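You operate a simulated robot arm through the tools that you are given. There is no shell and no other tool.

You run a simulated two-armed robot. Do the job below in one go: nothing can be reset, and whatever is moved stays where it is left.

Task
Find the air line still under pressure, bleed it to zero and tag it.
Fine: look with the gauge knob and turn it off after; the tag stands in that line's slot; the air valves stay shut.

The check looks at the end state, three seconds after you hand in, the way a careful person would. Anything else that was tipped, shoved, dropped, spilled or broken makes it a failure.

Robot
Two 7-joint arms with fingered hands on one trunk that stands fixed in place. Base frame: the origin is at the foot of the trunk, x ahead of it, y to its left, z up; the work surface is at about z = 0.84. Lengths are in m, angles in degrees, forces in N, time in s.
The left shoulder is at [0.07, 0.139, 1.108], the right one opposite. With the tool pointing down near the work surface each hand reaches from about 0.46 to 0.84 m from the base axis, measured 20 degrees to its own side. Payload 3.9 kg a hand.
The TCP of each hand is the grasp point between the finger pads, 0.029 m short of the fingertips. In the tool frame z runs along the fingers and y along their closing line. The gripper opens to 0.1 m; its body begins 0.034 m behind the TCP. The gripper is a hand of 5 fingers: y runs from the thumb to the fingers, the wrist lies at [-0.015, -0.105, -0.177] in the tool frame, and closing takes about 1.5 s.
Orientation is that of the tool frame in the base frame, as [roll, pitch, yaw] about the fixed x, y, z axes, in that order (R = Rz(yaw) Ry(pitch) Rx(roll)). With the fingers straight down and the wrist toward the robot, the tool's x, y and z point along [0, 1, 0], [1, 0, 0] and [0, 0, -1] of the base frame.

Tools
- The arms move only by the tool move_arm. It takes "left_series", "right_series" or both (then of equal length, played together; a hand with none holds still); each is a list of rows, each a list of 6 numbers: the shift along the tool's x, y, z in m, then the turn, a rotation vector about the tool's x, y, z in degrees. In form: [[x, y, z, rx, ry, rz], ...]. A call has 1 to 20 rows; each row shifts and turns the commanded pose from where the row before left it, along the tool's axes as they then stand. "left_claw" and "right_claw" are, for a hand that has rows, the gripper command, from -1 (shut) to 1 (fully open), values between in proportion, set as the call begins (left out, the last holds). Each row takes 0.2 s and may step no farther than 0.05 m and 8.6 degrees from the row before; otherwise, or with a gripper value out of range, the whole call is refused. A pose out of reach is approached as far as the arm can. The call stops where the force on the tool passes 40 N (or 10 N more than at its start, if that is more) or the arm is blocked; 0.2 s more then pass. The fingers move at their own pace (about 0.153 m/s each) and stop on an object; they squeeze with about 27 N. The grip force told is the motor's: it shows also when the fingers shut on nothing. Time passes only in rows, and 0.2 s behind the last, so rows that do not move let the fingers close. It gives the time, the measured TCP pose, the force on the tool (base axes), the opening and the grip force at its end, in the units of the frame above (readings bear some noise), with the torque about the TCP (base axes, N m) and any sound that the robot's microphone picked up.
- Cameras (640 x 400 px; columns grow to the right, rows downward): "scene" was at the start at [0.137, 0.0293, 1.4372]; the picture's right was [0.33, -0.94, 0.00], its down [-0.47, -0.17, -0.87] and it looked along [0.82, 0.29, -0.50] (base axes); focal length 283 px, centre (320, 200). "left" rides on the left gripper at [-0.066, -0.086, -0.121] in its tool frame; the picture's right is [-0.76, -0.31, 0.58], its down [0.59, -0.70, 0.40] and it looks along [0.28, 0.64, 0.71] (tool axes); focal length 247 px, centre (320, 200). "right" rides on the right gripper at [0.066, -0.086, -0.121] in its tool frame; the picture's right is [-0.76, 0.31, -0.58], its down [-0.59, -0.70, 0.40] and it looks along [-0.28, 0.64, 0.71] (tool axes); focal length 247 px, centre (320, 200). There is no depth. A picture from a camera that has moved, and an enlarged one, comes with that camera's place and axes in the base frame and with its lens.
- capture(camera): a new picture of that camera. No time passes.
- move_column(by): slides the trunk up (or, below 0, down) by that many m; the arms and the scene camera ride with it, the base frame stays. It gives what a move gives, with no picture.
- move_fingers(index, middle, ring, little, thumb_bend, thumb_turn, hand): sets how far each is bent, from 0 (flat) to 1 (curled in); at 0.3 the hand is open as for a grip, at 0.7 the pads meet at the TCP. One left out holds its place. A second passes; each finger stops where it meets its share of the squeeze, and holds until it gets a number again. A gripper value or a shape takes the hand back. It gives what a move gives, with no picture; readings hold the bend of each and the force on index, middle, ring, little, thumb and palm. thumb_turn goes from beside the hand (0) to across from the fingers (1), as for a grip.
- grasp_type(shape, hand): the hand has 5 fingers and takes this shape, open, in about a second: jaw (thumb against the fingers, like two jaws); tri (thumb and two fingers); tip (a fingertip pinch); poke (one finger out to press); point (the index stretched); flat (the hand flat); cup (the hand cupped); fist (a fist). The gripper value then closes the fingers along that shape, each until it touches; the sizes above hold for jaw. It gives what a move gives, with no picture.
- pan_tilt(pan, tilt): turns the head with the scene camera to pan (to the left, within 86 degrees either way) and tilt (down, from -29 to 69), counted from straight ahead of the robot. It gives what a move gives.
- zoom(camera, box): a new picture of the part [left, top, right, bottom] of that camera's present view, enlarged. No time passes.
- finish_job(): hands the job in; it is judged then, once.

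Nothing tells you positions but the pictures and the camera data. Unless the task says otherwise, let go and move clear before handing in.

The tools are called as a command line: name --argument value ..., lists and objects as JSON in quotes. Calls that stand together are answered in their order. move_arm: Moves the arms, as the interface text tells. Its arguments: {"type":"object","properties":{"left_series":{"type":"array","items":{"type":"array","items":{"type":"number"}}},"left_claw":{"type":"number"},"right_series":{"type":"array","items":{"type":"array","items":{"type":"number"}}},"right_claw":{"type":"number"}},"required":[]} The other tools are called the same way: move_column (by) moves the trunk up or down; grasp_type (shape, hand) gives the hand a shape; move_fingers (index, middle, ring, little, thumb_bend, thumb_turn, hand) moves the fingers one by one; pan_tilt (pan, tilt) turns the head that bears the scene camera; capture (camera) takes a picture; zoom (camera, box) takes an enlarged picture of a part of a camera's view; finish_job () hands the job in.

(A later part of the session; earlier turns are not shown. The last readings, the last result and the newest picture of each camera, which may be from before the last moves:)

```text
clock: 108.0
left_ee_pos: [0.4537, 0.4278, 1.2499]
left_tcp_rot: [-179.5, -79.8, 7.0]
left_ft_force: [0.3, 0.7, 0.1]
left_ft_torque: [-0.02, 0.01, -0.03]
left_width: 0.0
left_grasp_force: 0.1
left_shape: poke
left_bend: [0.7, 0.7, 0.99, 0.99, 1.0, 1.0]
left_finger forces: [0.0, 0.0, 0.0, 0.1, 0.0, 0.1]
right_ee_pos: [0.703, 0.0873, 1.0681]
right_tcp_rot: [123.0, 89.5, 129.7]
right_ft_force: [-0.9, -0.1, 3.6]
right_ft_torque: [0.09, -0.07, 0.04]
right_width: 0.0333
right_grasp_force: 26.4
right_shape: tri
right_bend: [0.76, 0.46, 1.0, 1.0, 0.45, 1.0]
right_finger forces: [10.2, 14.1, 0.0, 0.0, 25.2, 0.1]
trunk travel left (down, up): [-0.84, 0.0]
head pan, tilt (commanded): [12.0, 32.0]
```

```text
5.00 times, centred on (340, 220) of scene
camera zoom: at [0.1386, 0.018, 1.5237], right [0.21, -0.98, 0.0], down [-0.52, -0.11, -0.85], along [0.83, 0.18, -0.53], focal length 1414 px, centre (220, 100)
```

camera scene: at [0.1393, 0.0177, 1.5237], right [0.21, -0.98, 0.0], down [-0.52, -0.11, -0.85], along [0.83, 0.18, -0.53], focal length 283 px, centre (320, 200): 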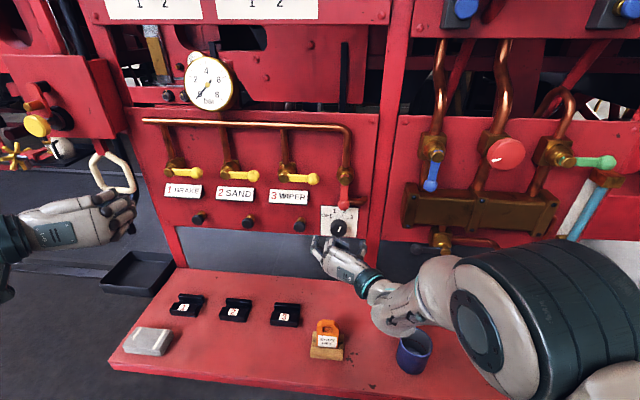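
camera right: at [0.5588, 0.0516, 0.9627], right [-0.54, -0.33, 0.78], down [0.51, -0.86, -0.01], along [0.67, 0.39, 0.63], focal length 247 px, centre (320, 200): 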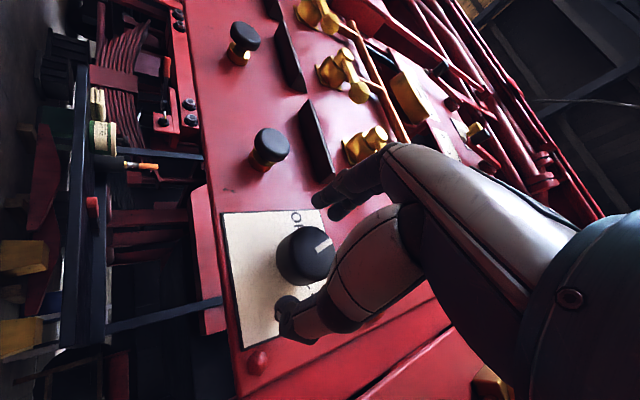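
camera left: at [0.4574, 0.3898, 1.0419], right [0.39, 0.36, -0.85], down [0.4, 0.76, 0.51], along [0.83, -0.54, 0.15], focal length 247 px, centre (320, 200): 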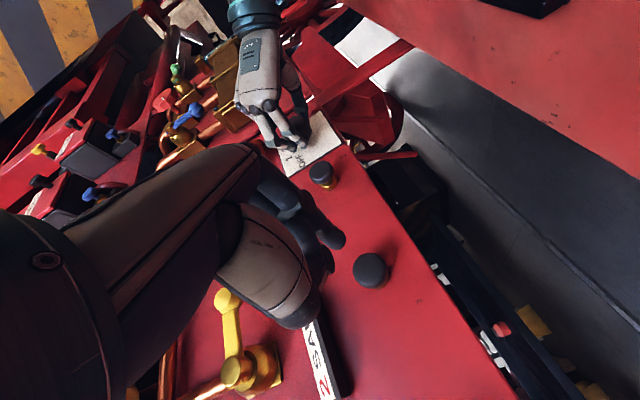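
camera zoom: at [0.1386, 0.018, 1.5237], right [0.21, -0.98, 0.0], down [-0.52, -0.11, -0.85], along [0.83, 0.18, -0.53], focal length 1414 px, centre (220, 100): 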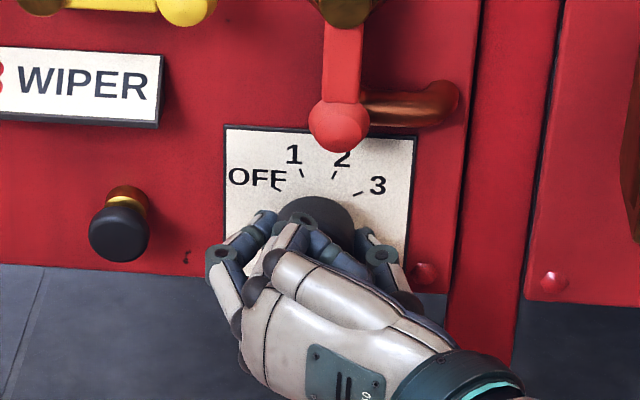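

I'll release and back off to check the knob's final position.

move_arm --right_series '[[0, 0, 0, 0, 0, 0], [0, 0, 0, 0, 0, 0], [0, 0, 0, 0, 0, 0], [0, 0, -0.012, 0, 0, 0], [0, 0, -0.012, 0, 0, 0], [0, 0, -0.012, 0, 0, 0], [0, 0, -0.01, 0, 0, 0]]' --right_claw 0.4

zoom --camera "scene" --box '[300, 180, 380, 260]'

zoom --camera "right" --box '[210, 180, 370, 350]'

capture --camera "scene"

```text
clock: 109.5
left_ee_pos: [0.4545, 0.4272, 1.2516]
left_tcp_rot: [179.7, -79.8, 7.7]
left_ft_force: [0.3, 0.4, -0.4]
left_ft_torque: [0.02, 0.03, 0.01]
left_width: 0.0001
left_grasp_force: 0.0
left_shape: poke
left_bend: [0.7, 0.7, 0.99, 0.99, 1.0, 1.0]
left_finger forces: [0.0, 0.0, 0.0, 0.0, 0.1, 0.0]
right_ee_pos: [0.6603, 0.07, 1.0619]
right_tcp_rot: [135.7, 88.5, 141.1]
right_ft_force: [-1.0, -0.4, 0.6]
right_ft_torque: [-0.02, -0.01, 0.05]
right_width: 0.0697
right_grasp_force: 0.1
right_shape: tri
right_bend: [0.41, 0.36, 0.99, 0.99, 0.3, 0.99]
right_finger forces: [0.0, 0.0, 0.0, 0.0, 0.0, 0.1]
trunk travel left (down, up): [-0.84, 0.0]
head pan, tilt (commanded): [12.0, 32.0]
```

```text
5.00 times, centred on (340, 220) of scene
camera zoom: at [0.1389, 0.0176, 1.5238], right [0.21, -0.98, 0.0], down [-0.52, -0.11, -0.85], along [0.83, 0.18, -0.53], focal length 1414 px, centre (220, 100)
```

zoom: 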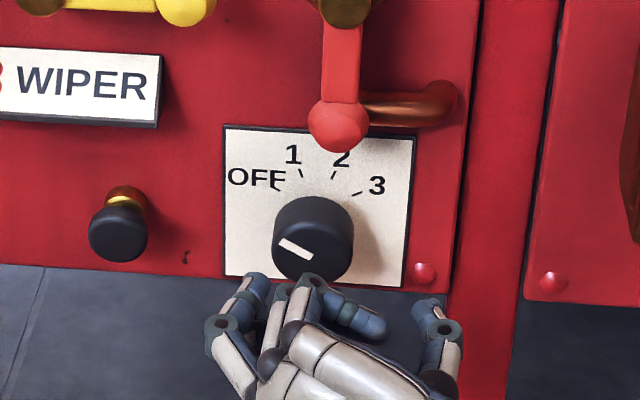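

```text
2.35 times, centred on (290, 265) of right
camera zoom: at [0.5459, -0.0248, 0.9961], right [-0.59, 0.24, 0.77], down [0.48, -0.67, 0.57], along [0.65, 0.7, 0.28], focal length 581 px, centre (391, 47)
```

zoom: 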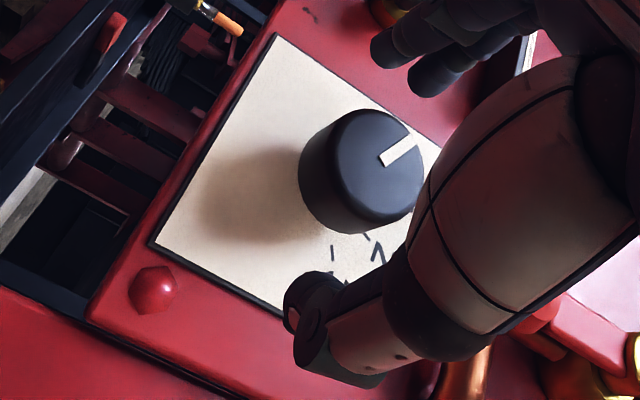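

```text
taken
camera scene: at [0.1389, 0.0176, 1.5238], right [0.21, -0.98, 0.0], down [-0.52, -0.11, -0.85], along [0.83, 0.18, -0.53], focal length 283 px, centre (320, 200)
```

scene: 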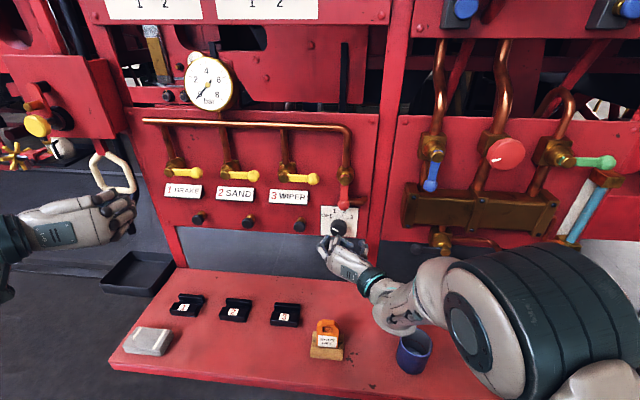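

The knob is back on OFF (same pointer position as at the start) and the gauge is at 0. Next I'll take the right arm up and away to the right to leave the bench free for the tag.

move_arm --right_series '[[-0.015, 0, -0.015, 0, 0, 0], [-0.03, -0.005, -0.012, 0, 0, 0], [-0.0357, -0.005, -0.0109, 0, 0, 0], [-0.0357, -0.005, -0.0109, 0, 0, 0], [-0.0357, -0.005, -0.0109, 0, 0, 0], [-0.0357, -0.005, -0.005, 0, 0, 0]]'

capture --camera "scene"

```text
clock: 110.2
left_ee_pos: [0.454, 0.4263, 1.2513]
left_tcp_rot: [-179.6, -79.8, 7.1]
left_ft_force: [0.6, 0.0, 0.4]
left_ft_torque: [-0.03, -0.02, -0.02]
left_width: 0.0
left_grasp_force: 0.2
left_shape: poke
left_bend: [0.7, 0.7, 0.99, 0.99, 1.0, 1.0]
left_finger forces: [0.1, 0.0, 0.0, 0.1, 0.0, 0.0]
right_ee_pos: [0.6127, 0.0609, 1.0073]
right_tcp_rot: [167.2, 78.1, 172.2]
right_ft_force: [0.2, -0.1, 0.1]
right_ft_torque: [0.01, 0.03, 0.01]
right_width: 0.0698
right_grasp_force: 0.1
right_shape: tri
right_bend: [0.41, 0.35, 0.99, 0.99, 0.3, 0.99]
right_finger forces: [0.0, 0.1, 0.0, 0.0, 0.0, 0.0]
trunk travel left (down, up): [-0.84, 0.0]
head pan, tilt (commanded): [12.0, 32.0]
stopped in row 3 (right hand): the arm was blocked; the commanded pose is now the measured one
```

```text
taken
camera scene: at [0.1393, 0.0175, 1.5237], right [0.21, -0.98, 0.0], down [-0.52, -0.11, -0.85], along [0.83, 0.18, -0.53], focal length 283 px, centre (320, 200)
```

scene: 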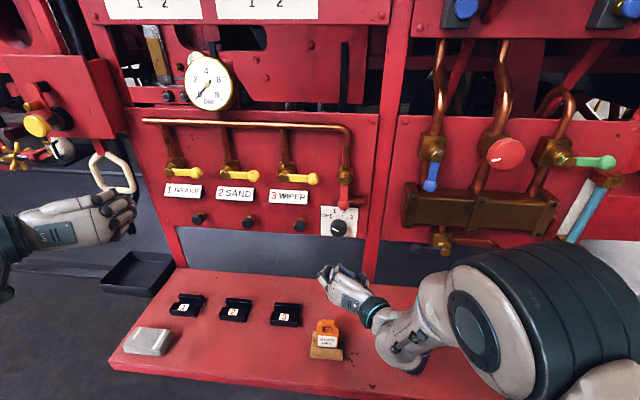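

Blocked again at the fold limit of the elbow, with no contact. I'll go slightly forward and pitch the hand downward instead, which moves the wrist up and forward and opens the arm.

move_arm --right_series '[[0, 0, 0.015, 0, 0, 0], [0, 0, 0.015, 0, 0, 0], [0, 0, 0, 0, 6, 0], [0, 0, 0, 0, 6, 0], [0, 0, 0, 0, 6, 0]]'

capture --camera "scene"

```text
clock: 111.4
left_ee_pos: [0.4536, 0.4261, 1.25]
left_tcp_rot: [180.0, -79.7, 7.5]
left_ft_force: [-0.1, -0.1, -0.2]
left_ft_torque: [0.01, -0.01, -0.01]
left_width: 0.0
left_grasp_force: 0.0
left_shape: poke
left_bend: [0.7, 0.7, 0.99, 0.99, 1.0, 1.0]
left_finger forces: [0.1, 0.1, 0.0, 0.0, 0.0, 0.0]
right_ee_pos: [0.6393, 0.0695, 1.0038]
right_tcp_rot: [175.3, 60.4, -178.7]
right_ft_force: [-0.5, -0.4, 0.0]
right_ft_torque: [0.01, 0.04, -0.03]
right_width: 0.0698
right_grasp_force: 0.0
right_shape: tri
right_bend: [0.41, 0.35, 0.99, 0.99, 0.3, 0.99]
right_finger forces: [0.0, 0.0, 0.0, 0.1, 0.0, 0.0]
trunk travel left (down, up): [-0.84, 0.0]
head pan, tilt (commanded): [12.0, 32.0]
```

```text
taken
camera scene: at [0.1391, 0.018, 1.5237], right [0.21, -0.98, 0.0], down [-0.52, -0.11, -0.85], along [0.83, 0.18, -0.53], focal length 283 px, centre (320, 200)
```

scene: 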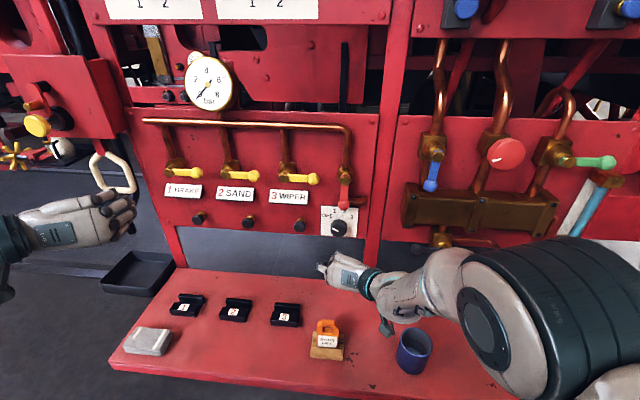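

That works. I'll continue pitching down.

move_arm --right_series '[[0, 0, 0, 0, 7, 0], [0, 0, 0, 0, 7, 0], [0, 0, 0, 0, 7, 0], [0, 0, 0, 0, 7, 0], [0, 0, 0, 0, 7, 0]]'

capture --camera "scene"

```text
clock: 112.6
left_ee_pos: [0.4549, 0.4266, 1.2503]
left_tcp_rot: [179.9, -79.8, 7.5]
left_ft_force: [0.6, -0.2, 0.0]
left_ft_torque: [0.02, 0.01, 0.04]
left_width: 0.0
left_grasp_force: 0.1
left_shape: poke
left_bend: [0.7, 0.7, 0.99, 0.99, 1.0, 1.0]
left_finger forces: [0.0, 0.1, 0.1, 0.0, 0.1, 0.0]
right_ee_pos: [0.6429, 0.0594, 1.0043]
right_tcp_rot: [176.6, 25.4, -177.1]
right_ft_force: [-0.6, 0.0, 0.6]
right_ft_torque: [0.01, 0.01, -0.04]
right_width: 0.07
right_grasp_force: 0.0
right_shape: tri
right_bend: [0.41, 0.35, 0.99, 0.99, 0.3, 0.99]
right_finger forces: [0.1, 0.0, 0.0, 0.0, 0.0, 0.0]
trunk travel left (down, up): [-0.84, 0.0]
head pan, tilt (commanded): [12.0, 32.0]
```

```text
taken
camera scene: at [0.1401, 0.017, 1.5236], right [0.21, -0.98, 0.0], down [-0.52, -0.11, -0.85], along [0.83, 0.18, -0.53], focal length 283 px, centre (320, 200)
```

scene: 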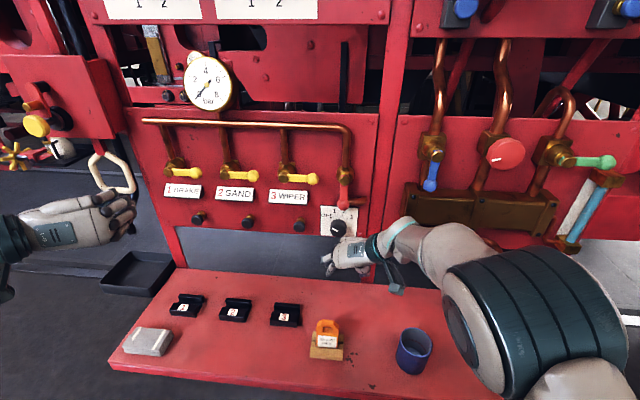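

Clear. I'll draw back a little and then lift, still pointing down.

move_arm --right_series '[[0.0227, -0.01, -0.0106, 0, 0, 0], [0.0227, -0.01, -0.0106, 0, 0, 0], [-0.015, -0.01, -0.033, 0, 0, 0], [-0.015, -0.015, -0.033, 0, 0, 0], [-0.015, -0.02, -0.033, 0, 0, 0], [-0.015, -0.025, -0.033, 0, 0, 0]]'

capture --camera "scene"

```text
clock: 113.5
left_ee_pos: [0.4542, 0.4266, 1.2506]
left_tcp_rot: [-179.6, -79.8, 6.9]
left_ft_force: [-0.2, -0.5, -0.5]
left_ft_torque: [0.03, -0.04, -0.01]
left_width: 0.0
left_grasp_force: 0.0
left_shape: poke
left_bend: [0.7, 0.7, 0.99, 0.99, 1.0, 1.0]
left_finger forces: [0.0, 0.0, 0.0, 0.0, 0.0, 0.0]
right_ee_pos: [0.5665, 0.0129, 0.9641]
right_tcp_rot: [175.3, 15.9, -178.9]
right_ft_force: [0.4, 0.3, -0.6]
right_ft_torque: [0.01, -0.05, 0.0]
right_width: 0.0699
right_grasp_force: 0.1
right_shape: tri
right_bend: [0.41, 0.35, 0.99, 0.99, 0.3, 0.99]
right_finger forces: [0.0, 0.1, 0.0, 0.0, 0.1, 0.1]
trunk travel left (down, up): [-0.84, 0.0]
head pan, tilt (commanded): [12.0, 32.0]
stopped in row 4 (right hand): the arm was blocked; the commanded pose is now the measured one
```

```text
taken
camera scene: at [0.1389, 0.0167, 1.5238], right [0.21, -0.98, 0.0], down [-0.52, -0.11, -0.85], along [0.83, 0.18, -0.53], focal length 283 px, centre (320, 200)
```

scene: 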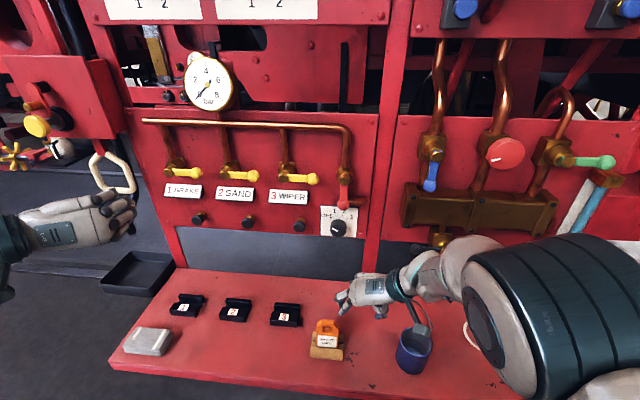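

The arm sagged again towards the tag and mug, so I'll check closely before any move.

zoom --camera "scene" --box '[290, 250, 470, 390]'

capture --camera "right"

```text
2.86 times, centred on (380, 320) of scene
camera zoom: at [0.1389, 0.0167, 1.5238], right [0.21, -0.98, 0.0], down [-0.52, -0.11, -0.85], along [0.83, 0.18, -0.53], focal length 808 px, centre (149, -143)
```

zoom: 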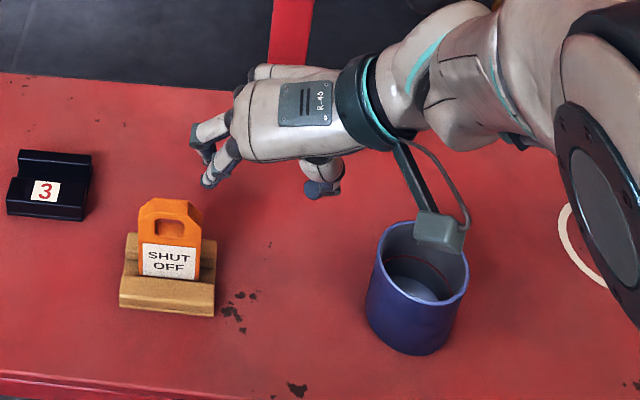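

```text
taken
camera right: at [0.4726, -0.0833, 1.0558], right [0.56, 0.27, 0.78], down [0.7, -0.65, -0.28], along [0.44, 0.71, -0.56], focal length 247 px, centre (320, 200)
```

right: 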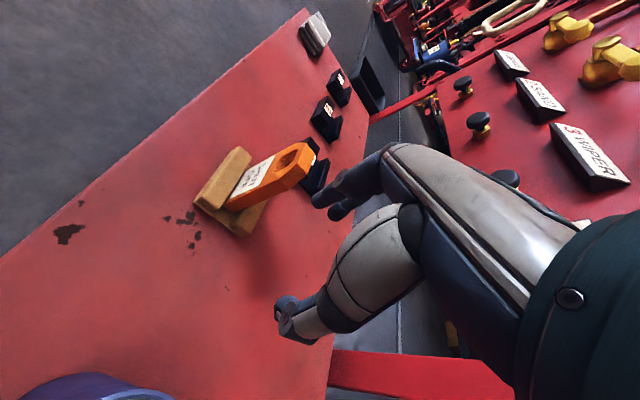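

No contact: the tag and mug are where they were, with the hand camera well above the mug. I'll try lifting straight up in very small slow steps.

move_arm --right_series '[[-0.0027, 0.0008, -0.0096, 0, 0, 0], [-0.0027, 0.0008, -0.0096, 0, 0, 0]]'

```text
clock: 114.1
left_ee_pos: [0.4541, 0.4264, 1.2503]
left_tcp_rot: [-179.9, -79.7, 7.4]
left_ft_force: [-0.5, -0.3, 0.9]
left_ft_torque: [0.01, 0.0, 0.0]
left_width: 0.0
left_grasp_force: 0.1
left_shape: poke
left_bend: [0.7, 0.7, 0.99, 0.99, 1.0, 1.0]
left_finger forces: [0.1, 0.0, 0.1, 0.1, 0.0, 0.0]
right_ee_pos: [0.5688, 0.0035, 0.9796]
right_tcp_rot: [174.5, 14.7, 179.3]
right_ft_force: [0.5, -1.2, -0.1]
right_ft_torque: [0.01, -0.03, 0.01]
right_width: 0.0698
right_grasp_force: 0.0
right_shape: tri
right_bend: [0.41, 0.35, 0.99, 0.99, 0.3, 0.99]
right_finger forces: [0.0, 0.0, 0.0, 0.1, 0.0, 0.0]
trunk travel left (down, up): [-0.84, 0.0]
head pan, tilt (commanded): [12.0, 32.0]
```

It follows upward when slow. I'll continue gently.

move_arm --right_series '[[-0.0026, 0.0015, -0.0095, 0, 0, 0], [-0.0026, 0.0015, -0.0095, 0, 0, 0], [-0.0026, 0.0015, -0.0095, 0, 0, 0]]'

```text
clock: 115.1
left_ee_pos: [0.4544, 0.427, 1.2505]
left_tcp_rot: [179.7, -79.8, 7.7]
left_ft_force: [-0.6, -0.3, 0.6]
left_ft_torque: [0.02, 0.02, 0.03]
left_width: 0.0003
left_grasp_force: 0.0
left_shape: poke
left_bend: [0.7, 0.7, 0.99, 0.99, 1.0, 1.0]
left_finger forces: [0.0, 0.0, 0.0, 0.1, 0.0, 0.0]
right_ee_pos: [0.5575, 0.0017, 0.9811]
right_tcp_rot: [173.9, 11.3, 178.7]
right_ft_force: [0.4, 0.2, -1.1]
right_ft_torque: [-0.02, -0.01, 0.03]
right_width: 0.07
right_grasp_force: 0.0
right_shape: tri
right_bend: [0.41, 0.35, 0.99, 0.99, 0.3, 0.99]
right_finger forces: [0.1, 0.0, 0.0, 0.0, 0.0, 0.0]
trunk travel left (down, up): [-0.84, 0.0]
head pan, tilt (commanded): [12.0, 32.0]
stopped in row 3 (right hand): the arm was blocked; the commanded pose is now the measured one
```

It is stuck at a joint limit with the elbow swivelled up. Turning the hand back towards its natural yaw (wrist towards the robot) should let the elbow come down; I'll try a few degrees.

move_arm --right_series '[[0, 0, 0, 0, 0, 4], [0, 0, 0, 0, 0, 4], [0, 0, 0, 0, 0, 4]]'

capture --camera "scene"

```text
clock: 115.9
left_ee_pos: [0.454, 0.4273, 1.2496]
left_tcp_rot: [-179.7, -79.8, 7.1]
left_ft_force: [-0.7, 0.2, -0.2]
left_ft_torque: [-0.01, -0.01, 0.01]
left_width: 0.0
left_grasp_force: 0.1
left_shape: poke
left_bend: [0.7, 0.7, 0.99, 0.99, 1.0, 1.0]
left_finger forces: [0.0, 0.1, 0.0, 0.0, 0.0, 0.0]
right_ee_pos: [0.5564, -0.0086, 0.9705]
right_tcp_rot: [170.7, 7.6, 164.4]
right_ft_force: [-0.3, -0.5, 0.1]
right_ft_torque: [-0.02, 0.02, 0.04]
right_width: 0.07
right_grasp_force: 0.1
right_shape: tri
right_bend: [0.41, 0.35, 0.99, 0.99, 0.3, 0.99]
right_finger forces: [0.0, 0.0, 0.0, 0.0, 0.0, 0.0]
trunk travel left (down, up): [-0.84, 0.0]
head pan, tilt (commanded): [12.0, 32.0]
```

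```text
taken
camera scene: at [0.1393, 0.0178, 1.5237], right [0.21, -0.98, 0.0], down [-0.52, -0.11, -0.85], along [0.83, 0.18, -0.53], focal length 283 px, centre (320, 200)
```

scene: 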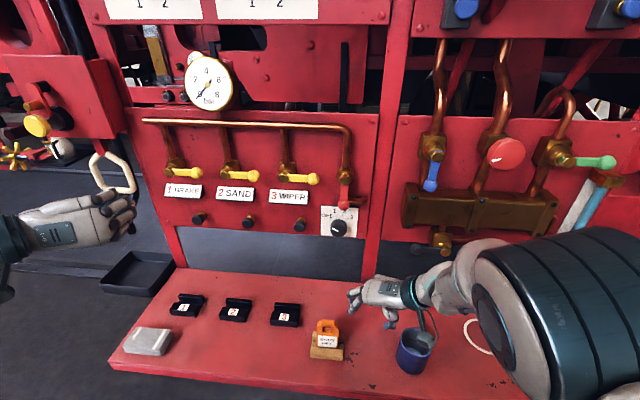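

pan_tilt --pan -45 --tilt 35

capture --camera "scene"

```text
clock: 117.2
left_ee_pos: [0.4548, 0.4269, 1.2501]
left_tcp_rot: [-179.9, -79.8, 7.3]
left_ft_force: [-0.5, 0.5, 0.1]
left_ft_torque: [-0.04, -0.02, -0.03]
left_width: 0.0
left_grasp_force: 0.1
left_shape: poke
left_bend: [0.7, 0.7, 0.99, 0.99, 1.0, 1.0]
left_finger forces: [0.1, 0.0, 0.0, 0.0, 0.0, 0.0]
right_ee_pos: [0.5611, -0.0063, 0.9794]
right_tcp_rot: [170.1, 8.3, 164.5]
right_ft_force: [0.6, 0.3, 0.3]
right_ft_torque: [0.02, -0.01, -0.01]
right_width: 0.0699
right_grasp_force: 0.1
right_shape: tri
right_bend: [0.41, 0.35, 0.99, 0.99, 0.3, 0.99]
right_finger forces: [0.1, 0.0, 0.1, 0.1, 0.1, 0.1]
trunk travel left (down, up): [-0.84, 0.0]
head pan, tilt (commanded): [-45.0, 35.0]
```

```text
taken
camera scene: at [0.1141, -0.0631, 1.5191], right [-0.71, -0.71, 0.0], down [-0.41, 0.41, -0.82], along [0.58, -0.58, -0.57], focal length 283 px, centre (320, 200)
```

scene: 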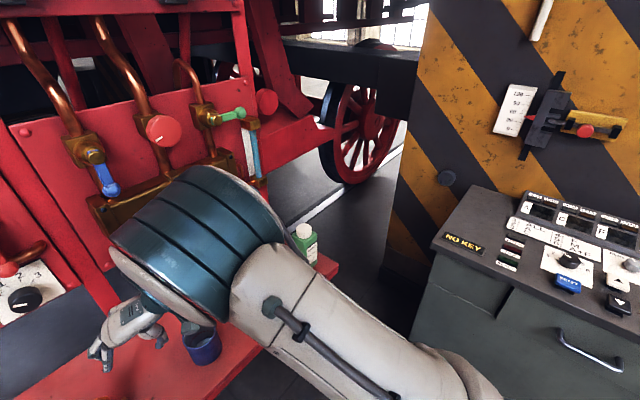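

The upper arm points straight ahead with the elbow above the wrist, and the pose recovered slightly on its own while time passed, so the arm is just slow to follow here. I'll use tiny steps with pauses.

move_arm --right_series '[[-0.001, 0, -0.006, 0, 0, 0], [0, 0, 0, 0, 0, 0], [0, 0, 0, 0, 0, 0], [-0.001, 0, -0.006, 0, 0, 0], [0, 0, 0, 0, 0, 0], [0, 0, 0, 0, 0, 0], [-0.001, 0, -0.006, 0, 0, 0], [0, 0, 0, 0, 0, 0], [0, 0, 0, 0, 0, 0]]'

```text
clock: 119.2
left_ee_pos: [0.4534, 0.4268, 1.25]
left_tcp_rot: [-179.9, -79.8, 7.3]
left_ft_force: [0.1, 0.7, 0.1]
left_ft_torque: [0.01, -0.01, 0.02]
left_width: 0.0
left_grasp_force: 0.1
left_shape: poke
left_bend: [0.7, 0.7, 0.99, 0.99, 1.0, 1.0]
left_finger forces: [0.1, 0.0, 0.1, 0.0, 0.1, 0.1]
right_ee_pos: [0.5615, -0.0131, 0.9953]
right_tcp_rot: [170.1, 7.8, 164.0]
right_ft_force: [0.9, 1.3, -0.2]
right_ft_torque: [0.02, 0.02, -0.02]
right_width: 0.0698
right_grasp_force: 0.0
right_shape: tri
right_bend: [0.41, 0.35, 0.99, 0.99, 0.3, 0.99]
right_finger forces: [0.0, 0.0, 0.0, 0.0, 0.1, 0.1]
trunk travel left (down, up): [-0.84, 0.0]
head pan, tilt (commanded): [-45.0, 35.0]
```

That works. I'll keep lifting at this slow pace.

move_arm --right_series '[[-0.001, 0, -0.006, 0, 0, 0], [0, 0, 0, 0, 0, 0], [-0.001, 0, -0.006, 0, 0, 0], [0, 0, 0, 0, 0, 0], [-0.001, 0, -0.006, 0, 0, 0], [0, 0, 0, 0, 0, 0], [-0.001, 0, -0.006, 0, 0, 0], [0, 0, 0, 0, 0, 0], [-0.001, 0, -0.006, 0, 0, 0], [0, 0, 0, 0, 0, 0], [-0.001, 0, -0.006, 0, 0, 0], [0, 0, 0, 0, 0, 0], [-0.001, 0, -0.006, 0, 0, 0], [0, 0, 0, 0, 0, 0], [-0.001, 0, -0.006, 0, 0, 0], [0, 0, 0, 0, 0, 0], [-0.001, 0, -0.006, 0, 0, 0], [0, 0, 0, 0, 0, 0]]'

capture --camera "scene"

```text
clock: 123.0
left_ee_pos: [0.4528, 0.4266, 1.2502]
left_tcp_rot: [-179.9, -79.8, 7.2]
left_ft_force: [-0.6, 0.5, -0.3]
left_ft_torque: [0.02, -0.01, 0.03]
left_width: 0.0
left_grasp_force: 0.1
left_shape: poke
left_bend: [0.7, 0.7, 0.99, 0.99, 1.0, 1.0]
left_finger forces: [0.0, 0.0, 0.0, 0.0, 0.0, 0.1]
right_ee_pos: [0.5618, -0.02, 1.0652]
right_tcp_rot: [168.6, 8.6, 163.7]
right_ft_force: [-0.1, 0.0, 0.5]
right_ft_torque: [0.01, 0.0, 0.01]
right_width: 0.0697
right_grasp_force: 0.1
right_shape: tri
right_bend: [0.41, 0.35, 0.99, 0.99, 0.3, 0.99]
right_finger forces: [0.0, 0.1, 0.0, 0.0, 0.1, 0.1]
trunk travel left (down, up): [-0.84, 0.0]
head pan, tilt (commanded): [-45.0, 35.0]
```

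```text
taken
camera scene: at [0.114, -0.0631, 1.5191], right [-0.71, -0.71, 0.0], down [-0.41, 0.41, -0.82], along [0.58, -0.58, -0.57], focal length 283 px, centre (320, 200)
```

scene: 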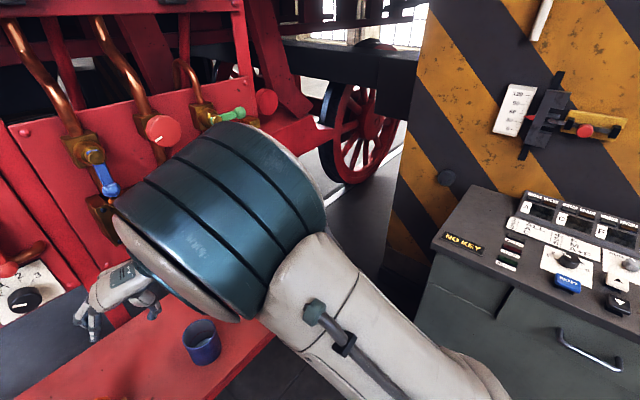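

move_arm --right_series '[[0, -0.006, -0.007, 0, 0, 0], [0, -0.006, -0.007, 0, 0, 0], [0, 0, 0, 0, 0, 0], [0, -0.006, -0.007, 0, 0, 0], [0, -0.006, -0.007, 0, 0, 0], [0, 0, 0, 0, 0, 0], [0, -0.006, -0.007, 0, 0, 0], [0, -0.006, -0.007, 0, 0, 0], [0, 0, 0, 0, 0, 0], [0, -0.006, -0.007, 0, 0, 0], [0, -0.006, -0.007, 0, 0, 0], [0, 0, 0, 0, 0, 0], [0, -0.006, -0.007, 0, 0, 0], [0, -0.006, -0.007, 0, 0, 0], [0, 0, 0, 0, 0, 0], [0, -0.006, -0.007, 0, 0, 0], [0, -0.006, -0.007, 0, 0, 0], [0, 0, 0, 0, 0, 0]]'

capture --camera "scene"

```text
clock: 126.8
left_ee_pos: [0.4544, 0.4271, 1.2502]
left_tcp_rot: [179.9, -79.7, 7.5]
left_ft_force: [0.3, -0.3, 0.1]
left_ft_torque: [0.02, -0.06, 0.01]
left_width: 0.0
left_grasp_force: 0.0
left_shape: poke
left_bend: [0.7, 0.7, 0.99, 0.99, 1.0, 1.0]
left_finger forces: [0.0, 0.0, 0.1, 0.0, 0.0, 0.0]
right_ee_pos: [0.523, -0.083, 1.1264]
right_tcp_rot: [171.5, 9.9, 167.0]
right_ft_force: [1.7, -0.7, 0.4]
right_ft_torque: [-0.02, -0.02, -0.01]
right_width: 0.0699
right_grasp_force: 0.0
right_shape: tri
right_bend: [0.41, 0.35, 0.99, 0.99, 0.3, 0.99]
right_finger forces: [0.0, 0.1, 0.0, 0.0, 0.1, 0.1]
trunk travel left (down, up): [-0.84, 0.0]
head pan, tilt (commanded): [-45.0, 35.0]
```

```text
taken
camera scene: at [0.1144, -0.0631, 1.519], right [-0.71, -0.71, 0.0], down [-0.41, 0.41, -0.82], along [0.58, -0.58, -0.57], focal length 283 px, centre (320, 200)
```

scene: 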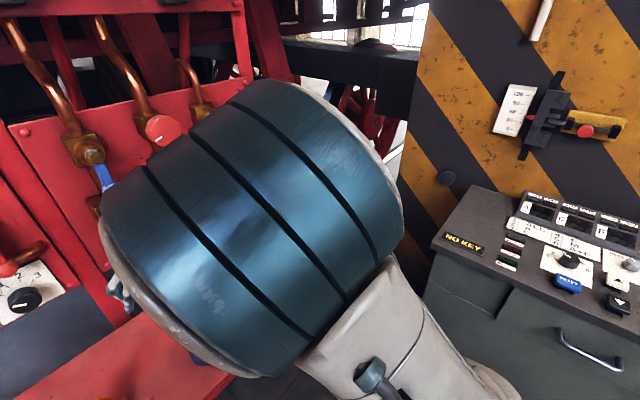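

The hand is above and clear. I'll move it further right, slowly, to leave room for the left hand.

move_arm --right_series '[[0, -0.008, 0, 0, 0, 0], [0, -0.008, 0, 0, 0, 0], [0, 0, 0, 0, 0, 0], [0, -0.008, 0, 0, 0, 0], [0, -0.008, 0, 0, 0, 0], [0, 0, 0, 0, 0, 0], [0, -0.008, 0, 0, 0, 0], [0, -0.008, 0, 0, 0, 0], [0, 0, 0, 0, 0, 0], [0, -0.008, 0, 0, 0, 0], [0, -0.008, 0, 0, 0, 0], [0, 0, 0, 0, 0, 0], [0, -0.008, 0, 0, 0, 0], [0, -0.008, 0, 0, 0, 0], [0, 0, 0, 0, 0, 0], [0, -0.008, 0, 0, 0, 0], [0, -0.008, 0, 0, 0, 0], [0, 0, 0, 0, 0, 0]]'

pan_tilt --pan 5 --tilt 42

capture --camera "scene"

```text
clock: 130.6
left_ee_pos: [0.453, 0.4285, 1.2496]
left_tcp_rot: [179.7, -79.8, 7.7]
left_ft_force: [-0.3, 1.0, -0.1]
left_ft_torque: [0.04, -0.02, 0.04]
left_width: 0.0
left_grasp_force: 0.1
left_shape: poke
left_bend: [0.7, 0.7, 0.99, 0.99, 1.0, 1.0]
left_finger forces: [0.0, 0.1, 0.0, 0.0, 0.1, 0.0]
right_ee_pos: [0.5045, -0.1764, 1.1111]
right_tcp_rot: [172.0, 9.8, 167.0]
right_ft_force: [0.3, 0.0, -0.4]
right_ft_torque: [-0.01, 0.01, -0.02]
right_width: 0.0698
right_grasp_force: 0.1
right_shape: tri
right_bend: [0.41, 0.35, 0.99, 0.99, 0.3, 0.99]
right_finger forces: [0.0, 0.0, 0.1, 0.0, 0.0, 0.0]
trunk travel left (down, up): [-0.84, 0.0]
head pan, tilt (commanded): [-45.0, 35.0]
```

```text
clock: 131.7
left_ee_pos: [0.454, 0.4282, 1.2499]
left_tcp_rot: [-179.6, -79.7, 7.0]
left_ft_force: [0.3, 0.4, -0.6]
left_ft_torque: [0.0, -0.01, 0.01]
left_width: 0.0
left_grasp_force: 0.0
left_shape: poke
left_bend: [0.7, 0.7, 0.99, 0.99, 1.0, 1.0]
left_finger forces: [0.0, 0.1, 0.0, 0.0, 0.0, 0.1]
right_ee_pos: [0.5046, -0.176, 1.1111]
right_tcp_rot: [172.0, 9.9, 167.1]
right_ft_force: [1.1, 0.2, 0.2]
right_ft_torque: [-0.02, -0.02, -0.01]
right_width: 0.0698
right_grasp_force: 0.0
right_shape: tri
right_bend: [0.41, 0.35, 0.99, 0.99, 0.3, 0.99]
right_finger forces: [0.0, 0.1, 0.0, 0.0, 0.0, 0.1]
trunk travel left (down, up): [-0.84, 0.0]
head pan, tilt (commanded): [5.0, 42.0]
```

```text
taken
camera scene: at [0.135, 0.0063, 1.5086], right [0.09, -1.0, 0.0], down [-0.67, -0.06, -0.74], along [0.74, 0.06, -0.67], focal length 283 px, centre (320, 200)
```

scene: 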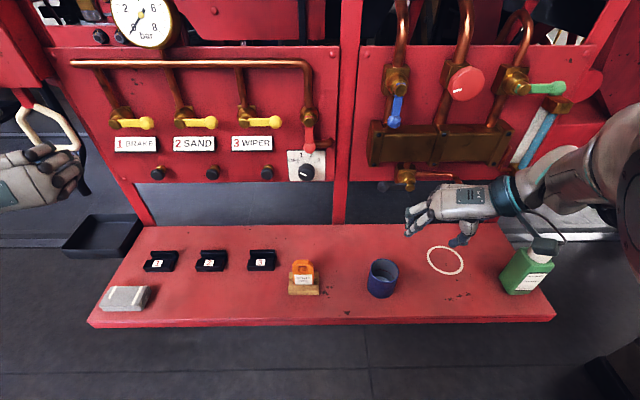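

The right arm is now well clear (the green bottle only overlaps in the picture; the hand is about 0.2 m above it). Next I'll bring the left hand back to pointing down with the wrist towards me.

move_arm --left_series '[[0, 0, 0, 0, -8, 0], [0, 0, 0, 0, -8, 0], [0, 0, 0, 0, -8, 0], [0, 0, 0, 0, -8, 0], [0, 0, 0, 0, -8, 0], [0, 0, 0, 0, -8, 0], [0, 0, 0, 0, -8, 0], [0, 0, 0, 0, -8, 0], [0, 0, 0, 0, -8, 0], [0, 0, 0, 0, -8, 0]]'

move_arm --left_series '[[0, 0, 0, 0, 0, -8], [0, 0, 0, 0, 0, -8], [0, 0, 0, 0, 0, -8], [0, 0, 0, 0, 0, -8], [0, 0, 0, 0, 0, -8], [0, 0, 0, 0, 0, -8], [0, 0, 0, 0, 0, -8], [0, 0, 0, 0, 0, -8], [0, 0, 0, 0, 0, -8], [0, 0, 0, 0, 0, -8], [0, 0, 0, 0, 0, -8]]'

grasp_type --shape "jaw" --hand "left"

capture --camera "scene"

```text
clock: 133.9
left_ee_pos: [0.4551, 0.4267, 1.2514]
left_tcp_rot: [-180.0, 0.3, 7.5]
left_ft_force: [0.5, 0.6, 0.4]
left_ft_torque: [-0.02, 0.02, 0.01]
left_width: 0.0
left_grasp_force: 0.0
left_shape: poke
left_bend: [0.7, 0.7, 0.99, 0.99, 1.0, 1.0]
left_finger forces: [0.0, 0.0, 0.1, 0.0, 0.1, 0.0]
right_ee_pos: [0.506, -0.1763, 1.1103]
right_tcp_rot: [171.8, 9.8, 166.9]
right_ft_force: [0.0, -0.1, 0.5]
right_ft_torque: [0.03, 0.0, 0.01]
right_width: 0.0698
right_grasp_force: 0.0
right_shape: tri
right_bend: [0.41, 0.35, 0.99, 0.99, 0.3, 0.99]
right_finger forces: [0.1, 0.0, 0.0, 0.0, 0.0, 0.0]
trunk travel left (down, up): [-0.84, 0.0]
head pan, tilt (commanded): [5.0, 42.0]
```

```text
clock: 136.3
left_ee_pos: [0.4535, 0.4278, 1.2511]
left_tcp_rot: [-179.9, 0.0, 95.5]
left_ft_force: [0.3, 0.2, 0.6]
left_ft_torque: [-0.02, 0.02, 0.0]
left_width: 0.0001
left_grasp_force: 0.0
left_shape: poke
left_bend: [0.7, 0.7, 0.99, 0.99, 1.0, 1.0]
left_finger forces: [0.0, 0.0, 0.1, 0.0, 0.0, 0.0]
right_ee_pos: [0.5053, -0.176, 1.1116]
right_tcp_rot: [171.9, 9.8, 167.1]
right_ft_force: [-0.5, 0.8, -0.3]
right_ft_torque: [0.04, 0.0, 0.02]
right_width: 0.0698
right_grasp_force: 0.1
right_shape: tri
right_bend: [0.41, 0.35, 0.99, 0.99, 0.3, 0.99]
right_finger forces: [0.0, 0.1, 0.0, 0.0, 0.0, 0.0]
trunk travel left (down, up): [-0.84, 0.0]
head pan, tilt (commanded): [5.0, 42.0]
```

```text
clock: 137.2
left_ee_pos: [0.4537, 0.4281, 1.2506]
left_tcp_rot: [-179.7, 0.0, 95.3]
left_ft_force: [0.6, 0.9, -0.3]
left_ft_torque: [0.01, -0.02, 0.03]
left_width: 0.0999
left_grasp_force: 0.0
left_shape: jaw
left_bend: [0.3, 0.3, 0.3, 0.3, 0.3, 0.98]
left_finger forces: [0.0, 0.0, 0.0, 0.1, 0.1, 0.0]
right_ee_pos: [0.5043, -0.1766, 1.1122]
right_tcp_rot: [172.1, 9.9, 167.0]
right_ft_force: [-0.2, -0.5, -0.3]
right_ft_torque: [-0.01, 0.02, -0.02]
right_width: 0.0697
right_grasp_force: 0.0
right_shape: tri
right_bend: [0.41, 0.35, 0.99, 0.99, 0.3, 0.99]
right_finger forces: [0.0, 0.0, 0.0, 0.1, 0.0, 0.0]
trunk travel left (down, up): [-0.84, 0.0]
head pan, tilt (commanded): [5.0, 42.0]
```

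```text
taken
camera scene: at [0.135, 0.0064, 1.5086], right [0.09, -1.0, 0.0], down [-0.67, -0.06, -0.74], along [0.74, 0.06, -0.67], focal length 283 px, centre (320, 200)
```

scene: 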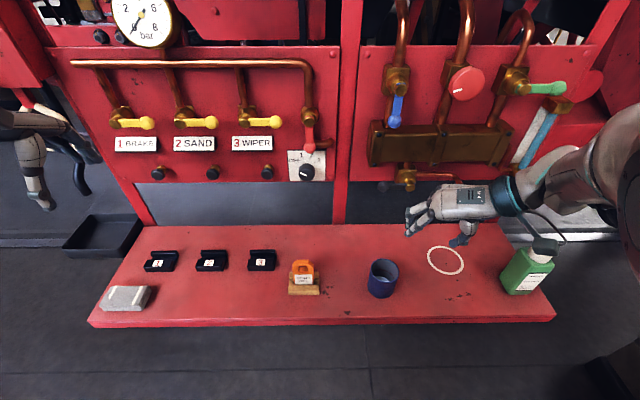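

The left hand is ready, open and pointing down. I'll take close views of the tag and slot 2 to plan the grasp and placement.

zoom --camera "scene" --box '[275, 245, 335, 305]'

zoom --camera "scene" --box '[180, 230, 250, 290]'

capture --camera "left"

capture --camera "right"

```text
6.67 times, centred on (305, 275) of scene
camera zoom: at [0.135, 0.0064, 1.5086], right [0.09, -1.0, 0.0], down [-0.67, -0.06, -0.74], along [0.74, 0.06, -0.67], focal length 1886 px, centre (420, -300)
```

zoom: 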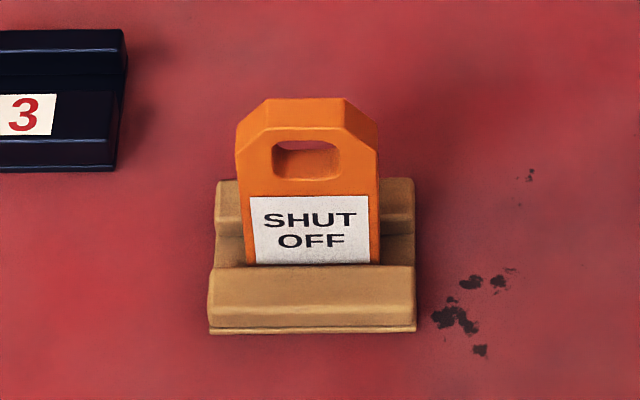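

```text
6.67 times, centred on (215, 260) of scene
camera zoom: at [0.135, 0.0064, 1.5086], right [0.09, -1.0, 0.0], down [-0.67, -0.06, -0.74], along [0.74, 0.06, -0.67], focal length 1886 px, centre (1020, -200)
```

zoom: 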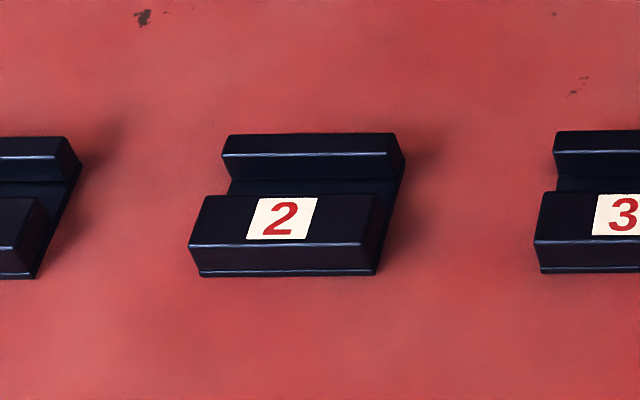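

```text
taken
camera left: at [0.3758, 0.3543, 1.3721], right [-0.24, -0.78, -0.58], down [-0.76, 0.52, -0.4], along [0.61, 0.34, -0.72], focal length 247 px, centre (320, 200)
```

left: 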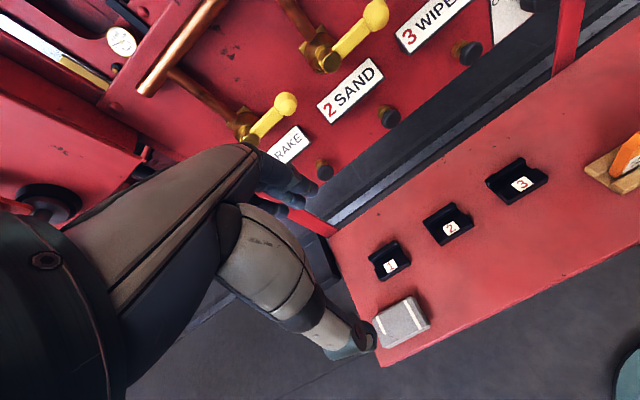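

```text
taken
camera right: at [0.3993, -0.2562, 1.2057], right [0.67, 0.07, 0.73], down [0.5, -0.77, -0.39], along [0.54, 0.63, -0.56], focal length 247 px, centre (320, 200)
```

right: 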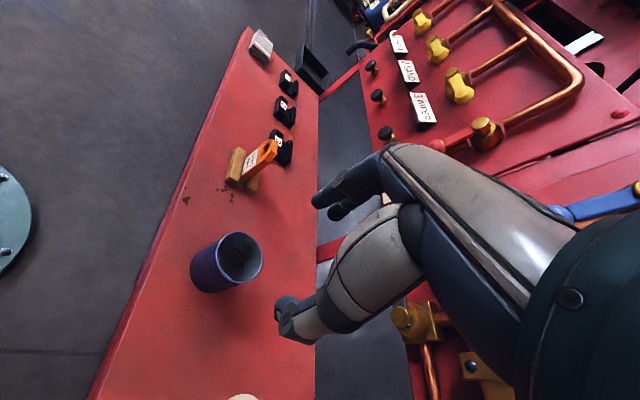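

I estimate the tag as about 52 mm wide and 15 mm thick, its top at z≈0.947, near (0.535, 0.084), facing me with the same ~6° turn as the bench. Slot 2's groove is near (0.587, 0.351). I'll bring the left hand over towards the tag, staying high.

move_arm --left_series '[[-0.025, 0.0036, 0.012, 0, 0, 0], [-0.025, 0.0036, 0.012, 0, 0, 0], [-0.025, 0.0036, 0.012, 0, 0, 0], [-0.025, 0.0036, 0.012, 0, 0, 0], [-0.025, 0.0036, 0.012, 0, 0, 0], [-0.025, 0.0036, 0.012, 0, 0, 0], [-0.025, 0.0036, 0.012, 0, 0, 0]]'

capture --camera "scene"

```text
clock: 138.8
left_ee_pos: [0.4658, 0.3849, 1.2289]
left_tcp_rot: [-179.8, -0.3, 95.2]
left_ft_force: [-0.6, 0.4, -0.6]
left_ft_torque: [-0.03, 0.02, 0.01]
left_width: 0.1
left_grasp_force: 0.1
left_shape: jaw
left_bend: [0.3, 0.3, 0.3, 0.3, 0.3, 0.98]
left_finger forces: [0.0, 0.1, 0.1, 0.1, 0.0, 0.0]
left hand out of reach, approached as far as the arm can: row 2, 3, 4, 5, 6, 7
right_ee_pos: [0.5031, -0.1761, 1.1102]
right_tcp_rot: [171.8, 9.9, 167.0]
right_ft_force: [-0.5, 0.8, -0.9]
right_ft_torque: [-0.02, 0.01, 0.01]
right_width: 0.0698
right_grasp_force: 0.0
right_shape: tri
right_bend: [0.41, 0.35, 0.99, 0.99, 0.3, 0.99]
right_finger forces: [0.0, 0.0, 0.0, 0.0, 0.0, 0.0]
trunk travel left (down, up): [-0.84, 0.0]
head pan, tilt (commanded): [5.0, 42.0]
```

```text
taken
camera scene: at [0.135, 0.0062, 1.5086], right [0.09, -1.0, 0.0], down [-0.67, -0.06, -0.74], along [0.74, 0.06, -0.67], focal length 283 px, centre (320, 200)
```

scene: 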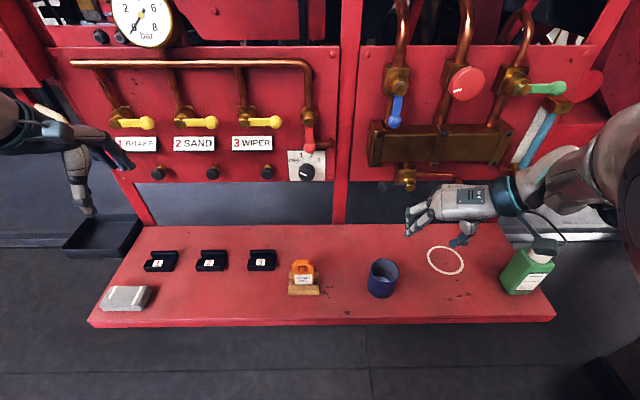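

The left arm runs out of range at this height, with the wrist well above the shoulder. Reach should be better lower down, so I'll go down first, then across.

move_arm --left_series '[[0, 0, 0.02, 0, 0, 0], [0, 0, 0.02, 0, 0, 0], [0, 0, 0.02, 0, 0, 0], [0, 0, 0.02, 0, 0, 0], [0, 0, 0.02, 0, 0, 0], [0, 0, 0.02, 0, 0, 0]]'

capture --camera "scene"

```text
clock: 140.2
left_ee_pos: [0.4627, 0.39, 1.1407]
left_tcp_rot: [-179.7, 0.0, 95.3]
left_ft_force: [-0.2, -0.4, -0.2]
left_ft_torque: [0.01, 0.01, 0.03]
left_width: 0.1001
left_grasp_force: 0.1
left_shape: jaw
left_bend: [0.3, 0.3, 0.3, 0.3, 0.3, 0.98]
left_finger forces: [0.0, 0.1, 0.0, 0.0, 0.0, 0.0]
left hand out of reach, approached as far as the arm can: row 1, 2
right_ee_pos: [0.5034, -0.1752, 1.1109]
right_tcp_rot: [171.9, 9.7, 167.1]
right_ft_force: [0.2, -0.1, 0.3]
right_ft_torque: [0.0, 0.01, 0.0]
right_width: 0.0697
right_grasp_force: 0.1
right_shape: tri
right_bend: [0.41, 0.35, 0.99, 0.99, 0.3, 0.99]
right_finger forces: [0.0, 0.2, 0.0, 0.0, 0.0, 0.1]
trunk travel left (down, up): [-0.84, 0.0]
head pan, tilt (commanded): [5.0, 42.0]
```

```text
taken
camera scene: at [0.1353, 0.0069, 1.5086], right [0.09, -1.0, 0.0], down [-0.67, -0.06, -0.74], along [0.74, 0.06, -0.67], focal length 283 px, centre (320, 200)
```

scene: 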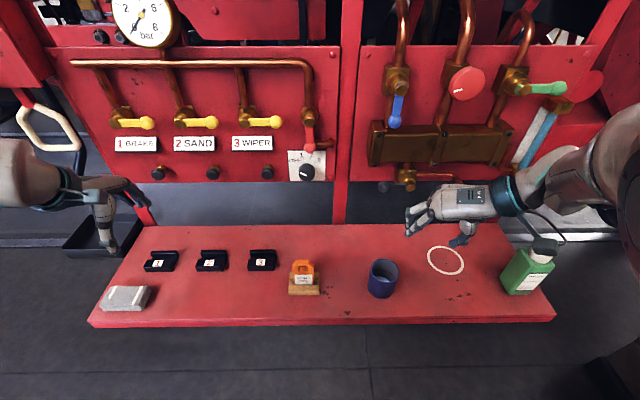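

move_arm --left_series '[[-0.0182, 0.0067, 0.0075, 0, 0, 0], [-0.0182, 0.0067, 0.0075, 0, 0, 0], [-0.0182, 0.0067, 0.0075, 0, 0, 0], [-0.0182, 0.0067, 0.0075, 0, 0, 0], [-0.0182, 0.0067, 0.0075, 0, 0, 0], [-0.0182, 0.0067, 0.0075, 0, 0, 0], [-0.0182, 0.0067, 0.0075, 0, 0, 0], [-0.0182, 0.0067, 0.0075, 0, 0, 0]]'

capture --camera "scene"

```text
clock: 142.0
left_ee_pos: [0.4345, 0.3335, 1.0586]
left_tcp_rot: [-179.8, 0.0, 95.4]
left_ft_force: [-0.5, 0.3, 0.1]
left_ft_torque: [0.02, 0.02, 0.0]
left_width: 0.0998
left_grasp_force: 0.1
left_shape: jaw
left_bend: [0.3, 0.3, 0.3, 0.3, 0.3, 0.98]
left_finger forces: [0.0, 0.1, 0.0, 0.0, 0.0, 0.0]
left hand out of reach, approached as far as the arm can: row 1, 2, 3, 4, 5, 6, 7, 8
right_ee_pos: [0.5037, -0.1758, 1.1114]
right_tcp_rot: [171.9, 10.0, 167.0]
right_ft_force: [0.1, 0.9, -0.6]
right_ft_torque: [-0.01, 0.01, 0.04]
right_width: 0.0694
right_grasp_force: 0.1
right_shape: tri
right_bend: [0.41, 0.35, 0.99, 0.99, 0.3, 0.99]
right_finger forces: [0.1, 0.0, 0.0, 0.0, 0.0, 0.1]
trunk travel left (down, up): [-0.84, 0.0]
head pan, tilt (commanded): [5.0, 42.0]
```

```text
taken
camera scene: at [0.135, 0.0062, 1.5086], right [0.09, -1.0, 0.0], down [-0.67, -0.06, -0.74], along [0.74, 0.06, -0.67], focal length 283 px, centre (320, 200)
```

scene: 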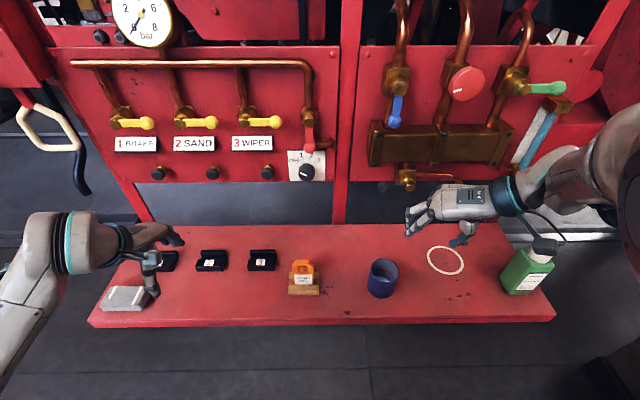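

Reach keeps sliding along a limit with the wrist behind the hand. With the wrist to the left this arm reached further, so I'll plan to grip the tag by its side edges in that orientation. I'll yaw the hand that way again.

move_arm --left_series '[[0, 0, 0, 0, 0, 8.1], [0, 0, 0, 0, 0, 8.1], [0, 0, 0, 0, 0, 8.1], [0, 0, 0, 0, 0, 8.1], [0, 0, 0, 0, 0, 8.1], [0, 0, 0, 0, 0, 8.1], [0, 0, 0, 0, 0, 8.1], [0, 0, 0, 0, 0, 8.1], [0, 0, 0, 0, 0, 8.1], [0, 0, 0, 0, 0, 8.1], [0, 0, 0, 0, 0, 8.1]]'

capture --camera "scene"

```text
clock: 144.4
left_ee_pos: [0.4358, 0.3341, 1.0581]
left_tcp_rot: [-180.0, 0.2, 6.2]
left_ft_force: [-0.2, -0.6, -0.8]
left_ft_torque: [0.0, -0.02, 0.0]
left_width: 0.0997
left_grasp_force: 0.1
left_shape: jaw
left_bend: [0.3, 0.3, 0.3, 0.3, 0.3, 0.98]
left_finger forces: [0.0, 0.0, 0.0, 0.0, 0.0, 0.0]
right_ee_pos: [0.5038, -0.1757, 1.1124]
right_tcp_rot: [171.8, 9.7, 166.9]
right_ft_force: [0.8, -0.2, -0.8]
right_ft_torque: [-0.04, -0.01, -0.02]
right_width: 0.07
right_grasp_force: 0.0
right_shape: tri
right_bend: [0.41, 0.35, 0.99, 0.99, 0.3, 0.99]
right_finger forces: [0.1, 0.1, 0.0, 0.1, 0.1, 0.1]
trunk travel left (down, up): [-0.84, 0.0]
head pan, tilt (commanded): [5.0, 42.0]
```

```text
taken
camera scene: at [0.1355, 0.0056, 1.5085], right [0.09, -1.0, 0.0], down [-0.67, -0.06, -0.74], along [0.74, 0.07, -0.67], focal length 283 px, centre (320, 200)
```

scene: 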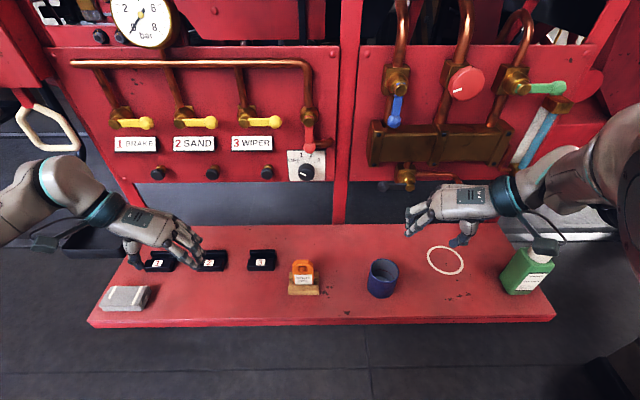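

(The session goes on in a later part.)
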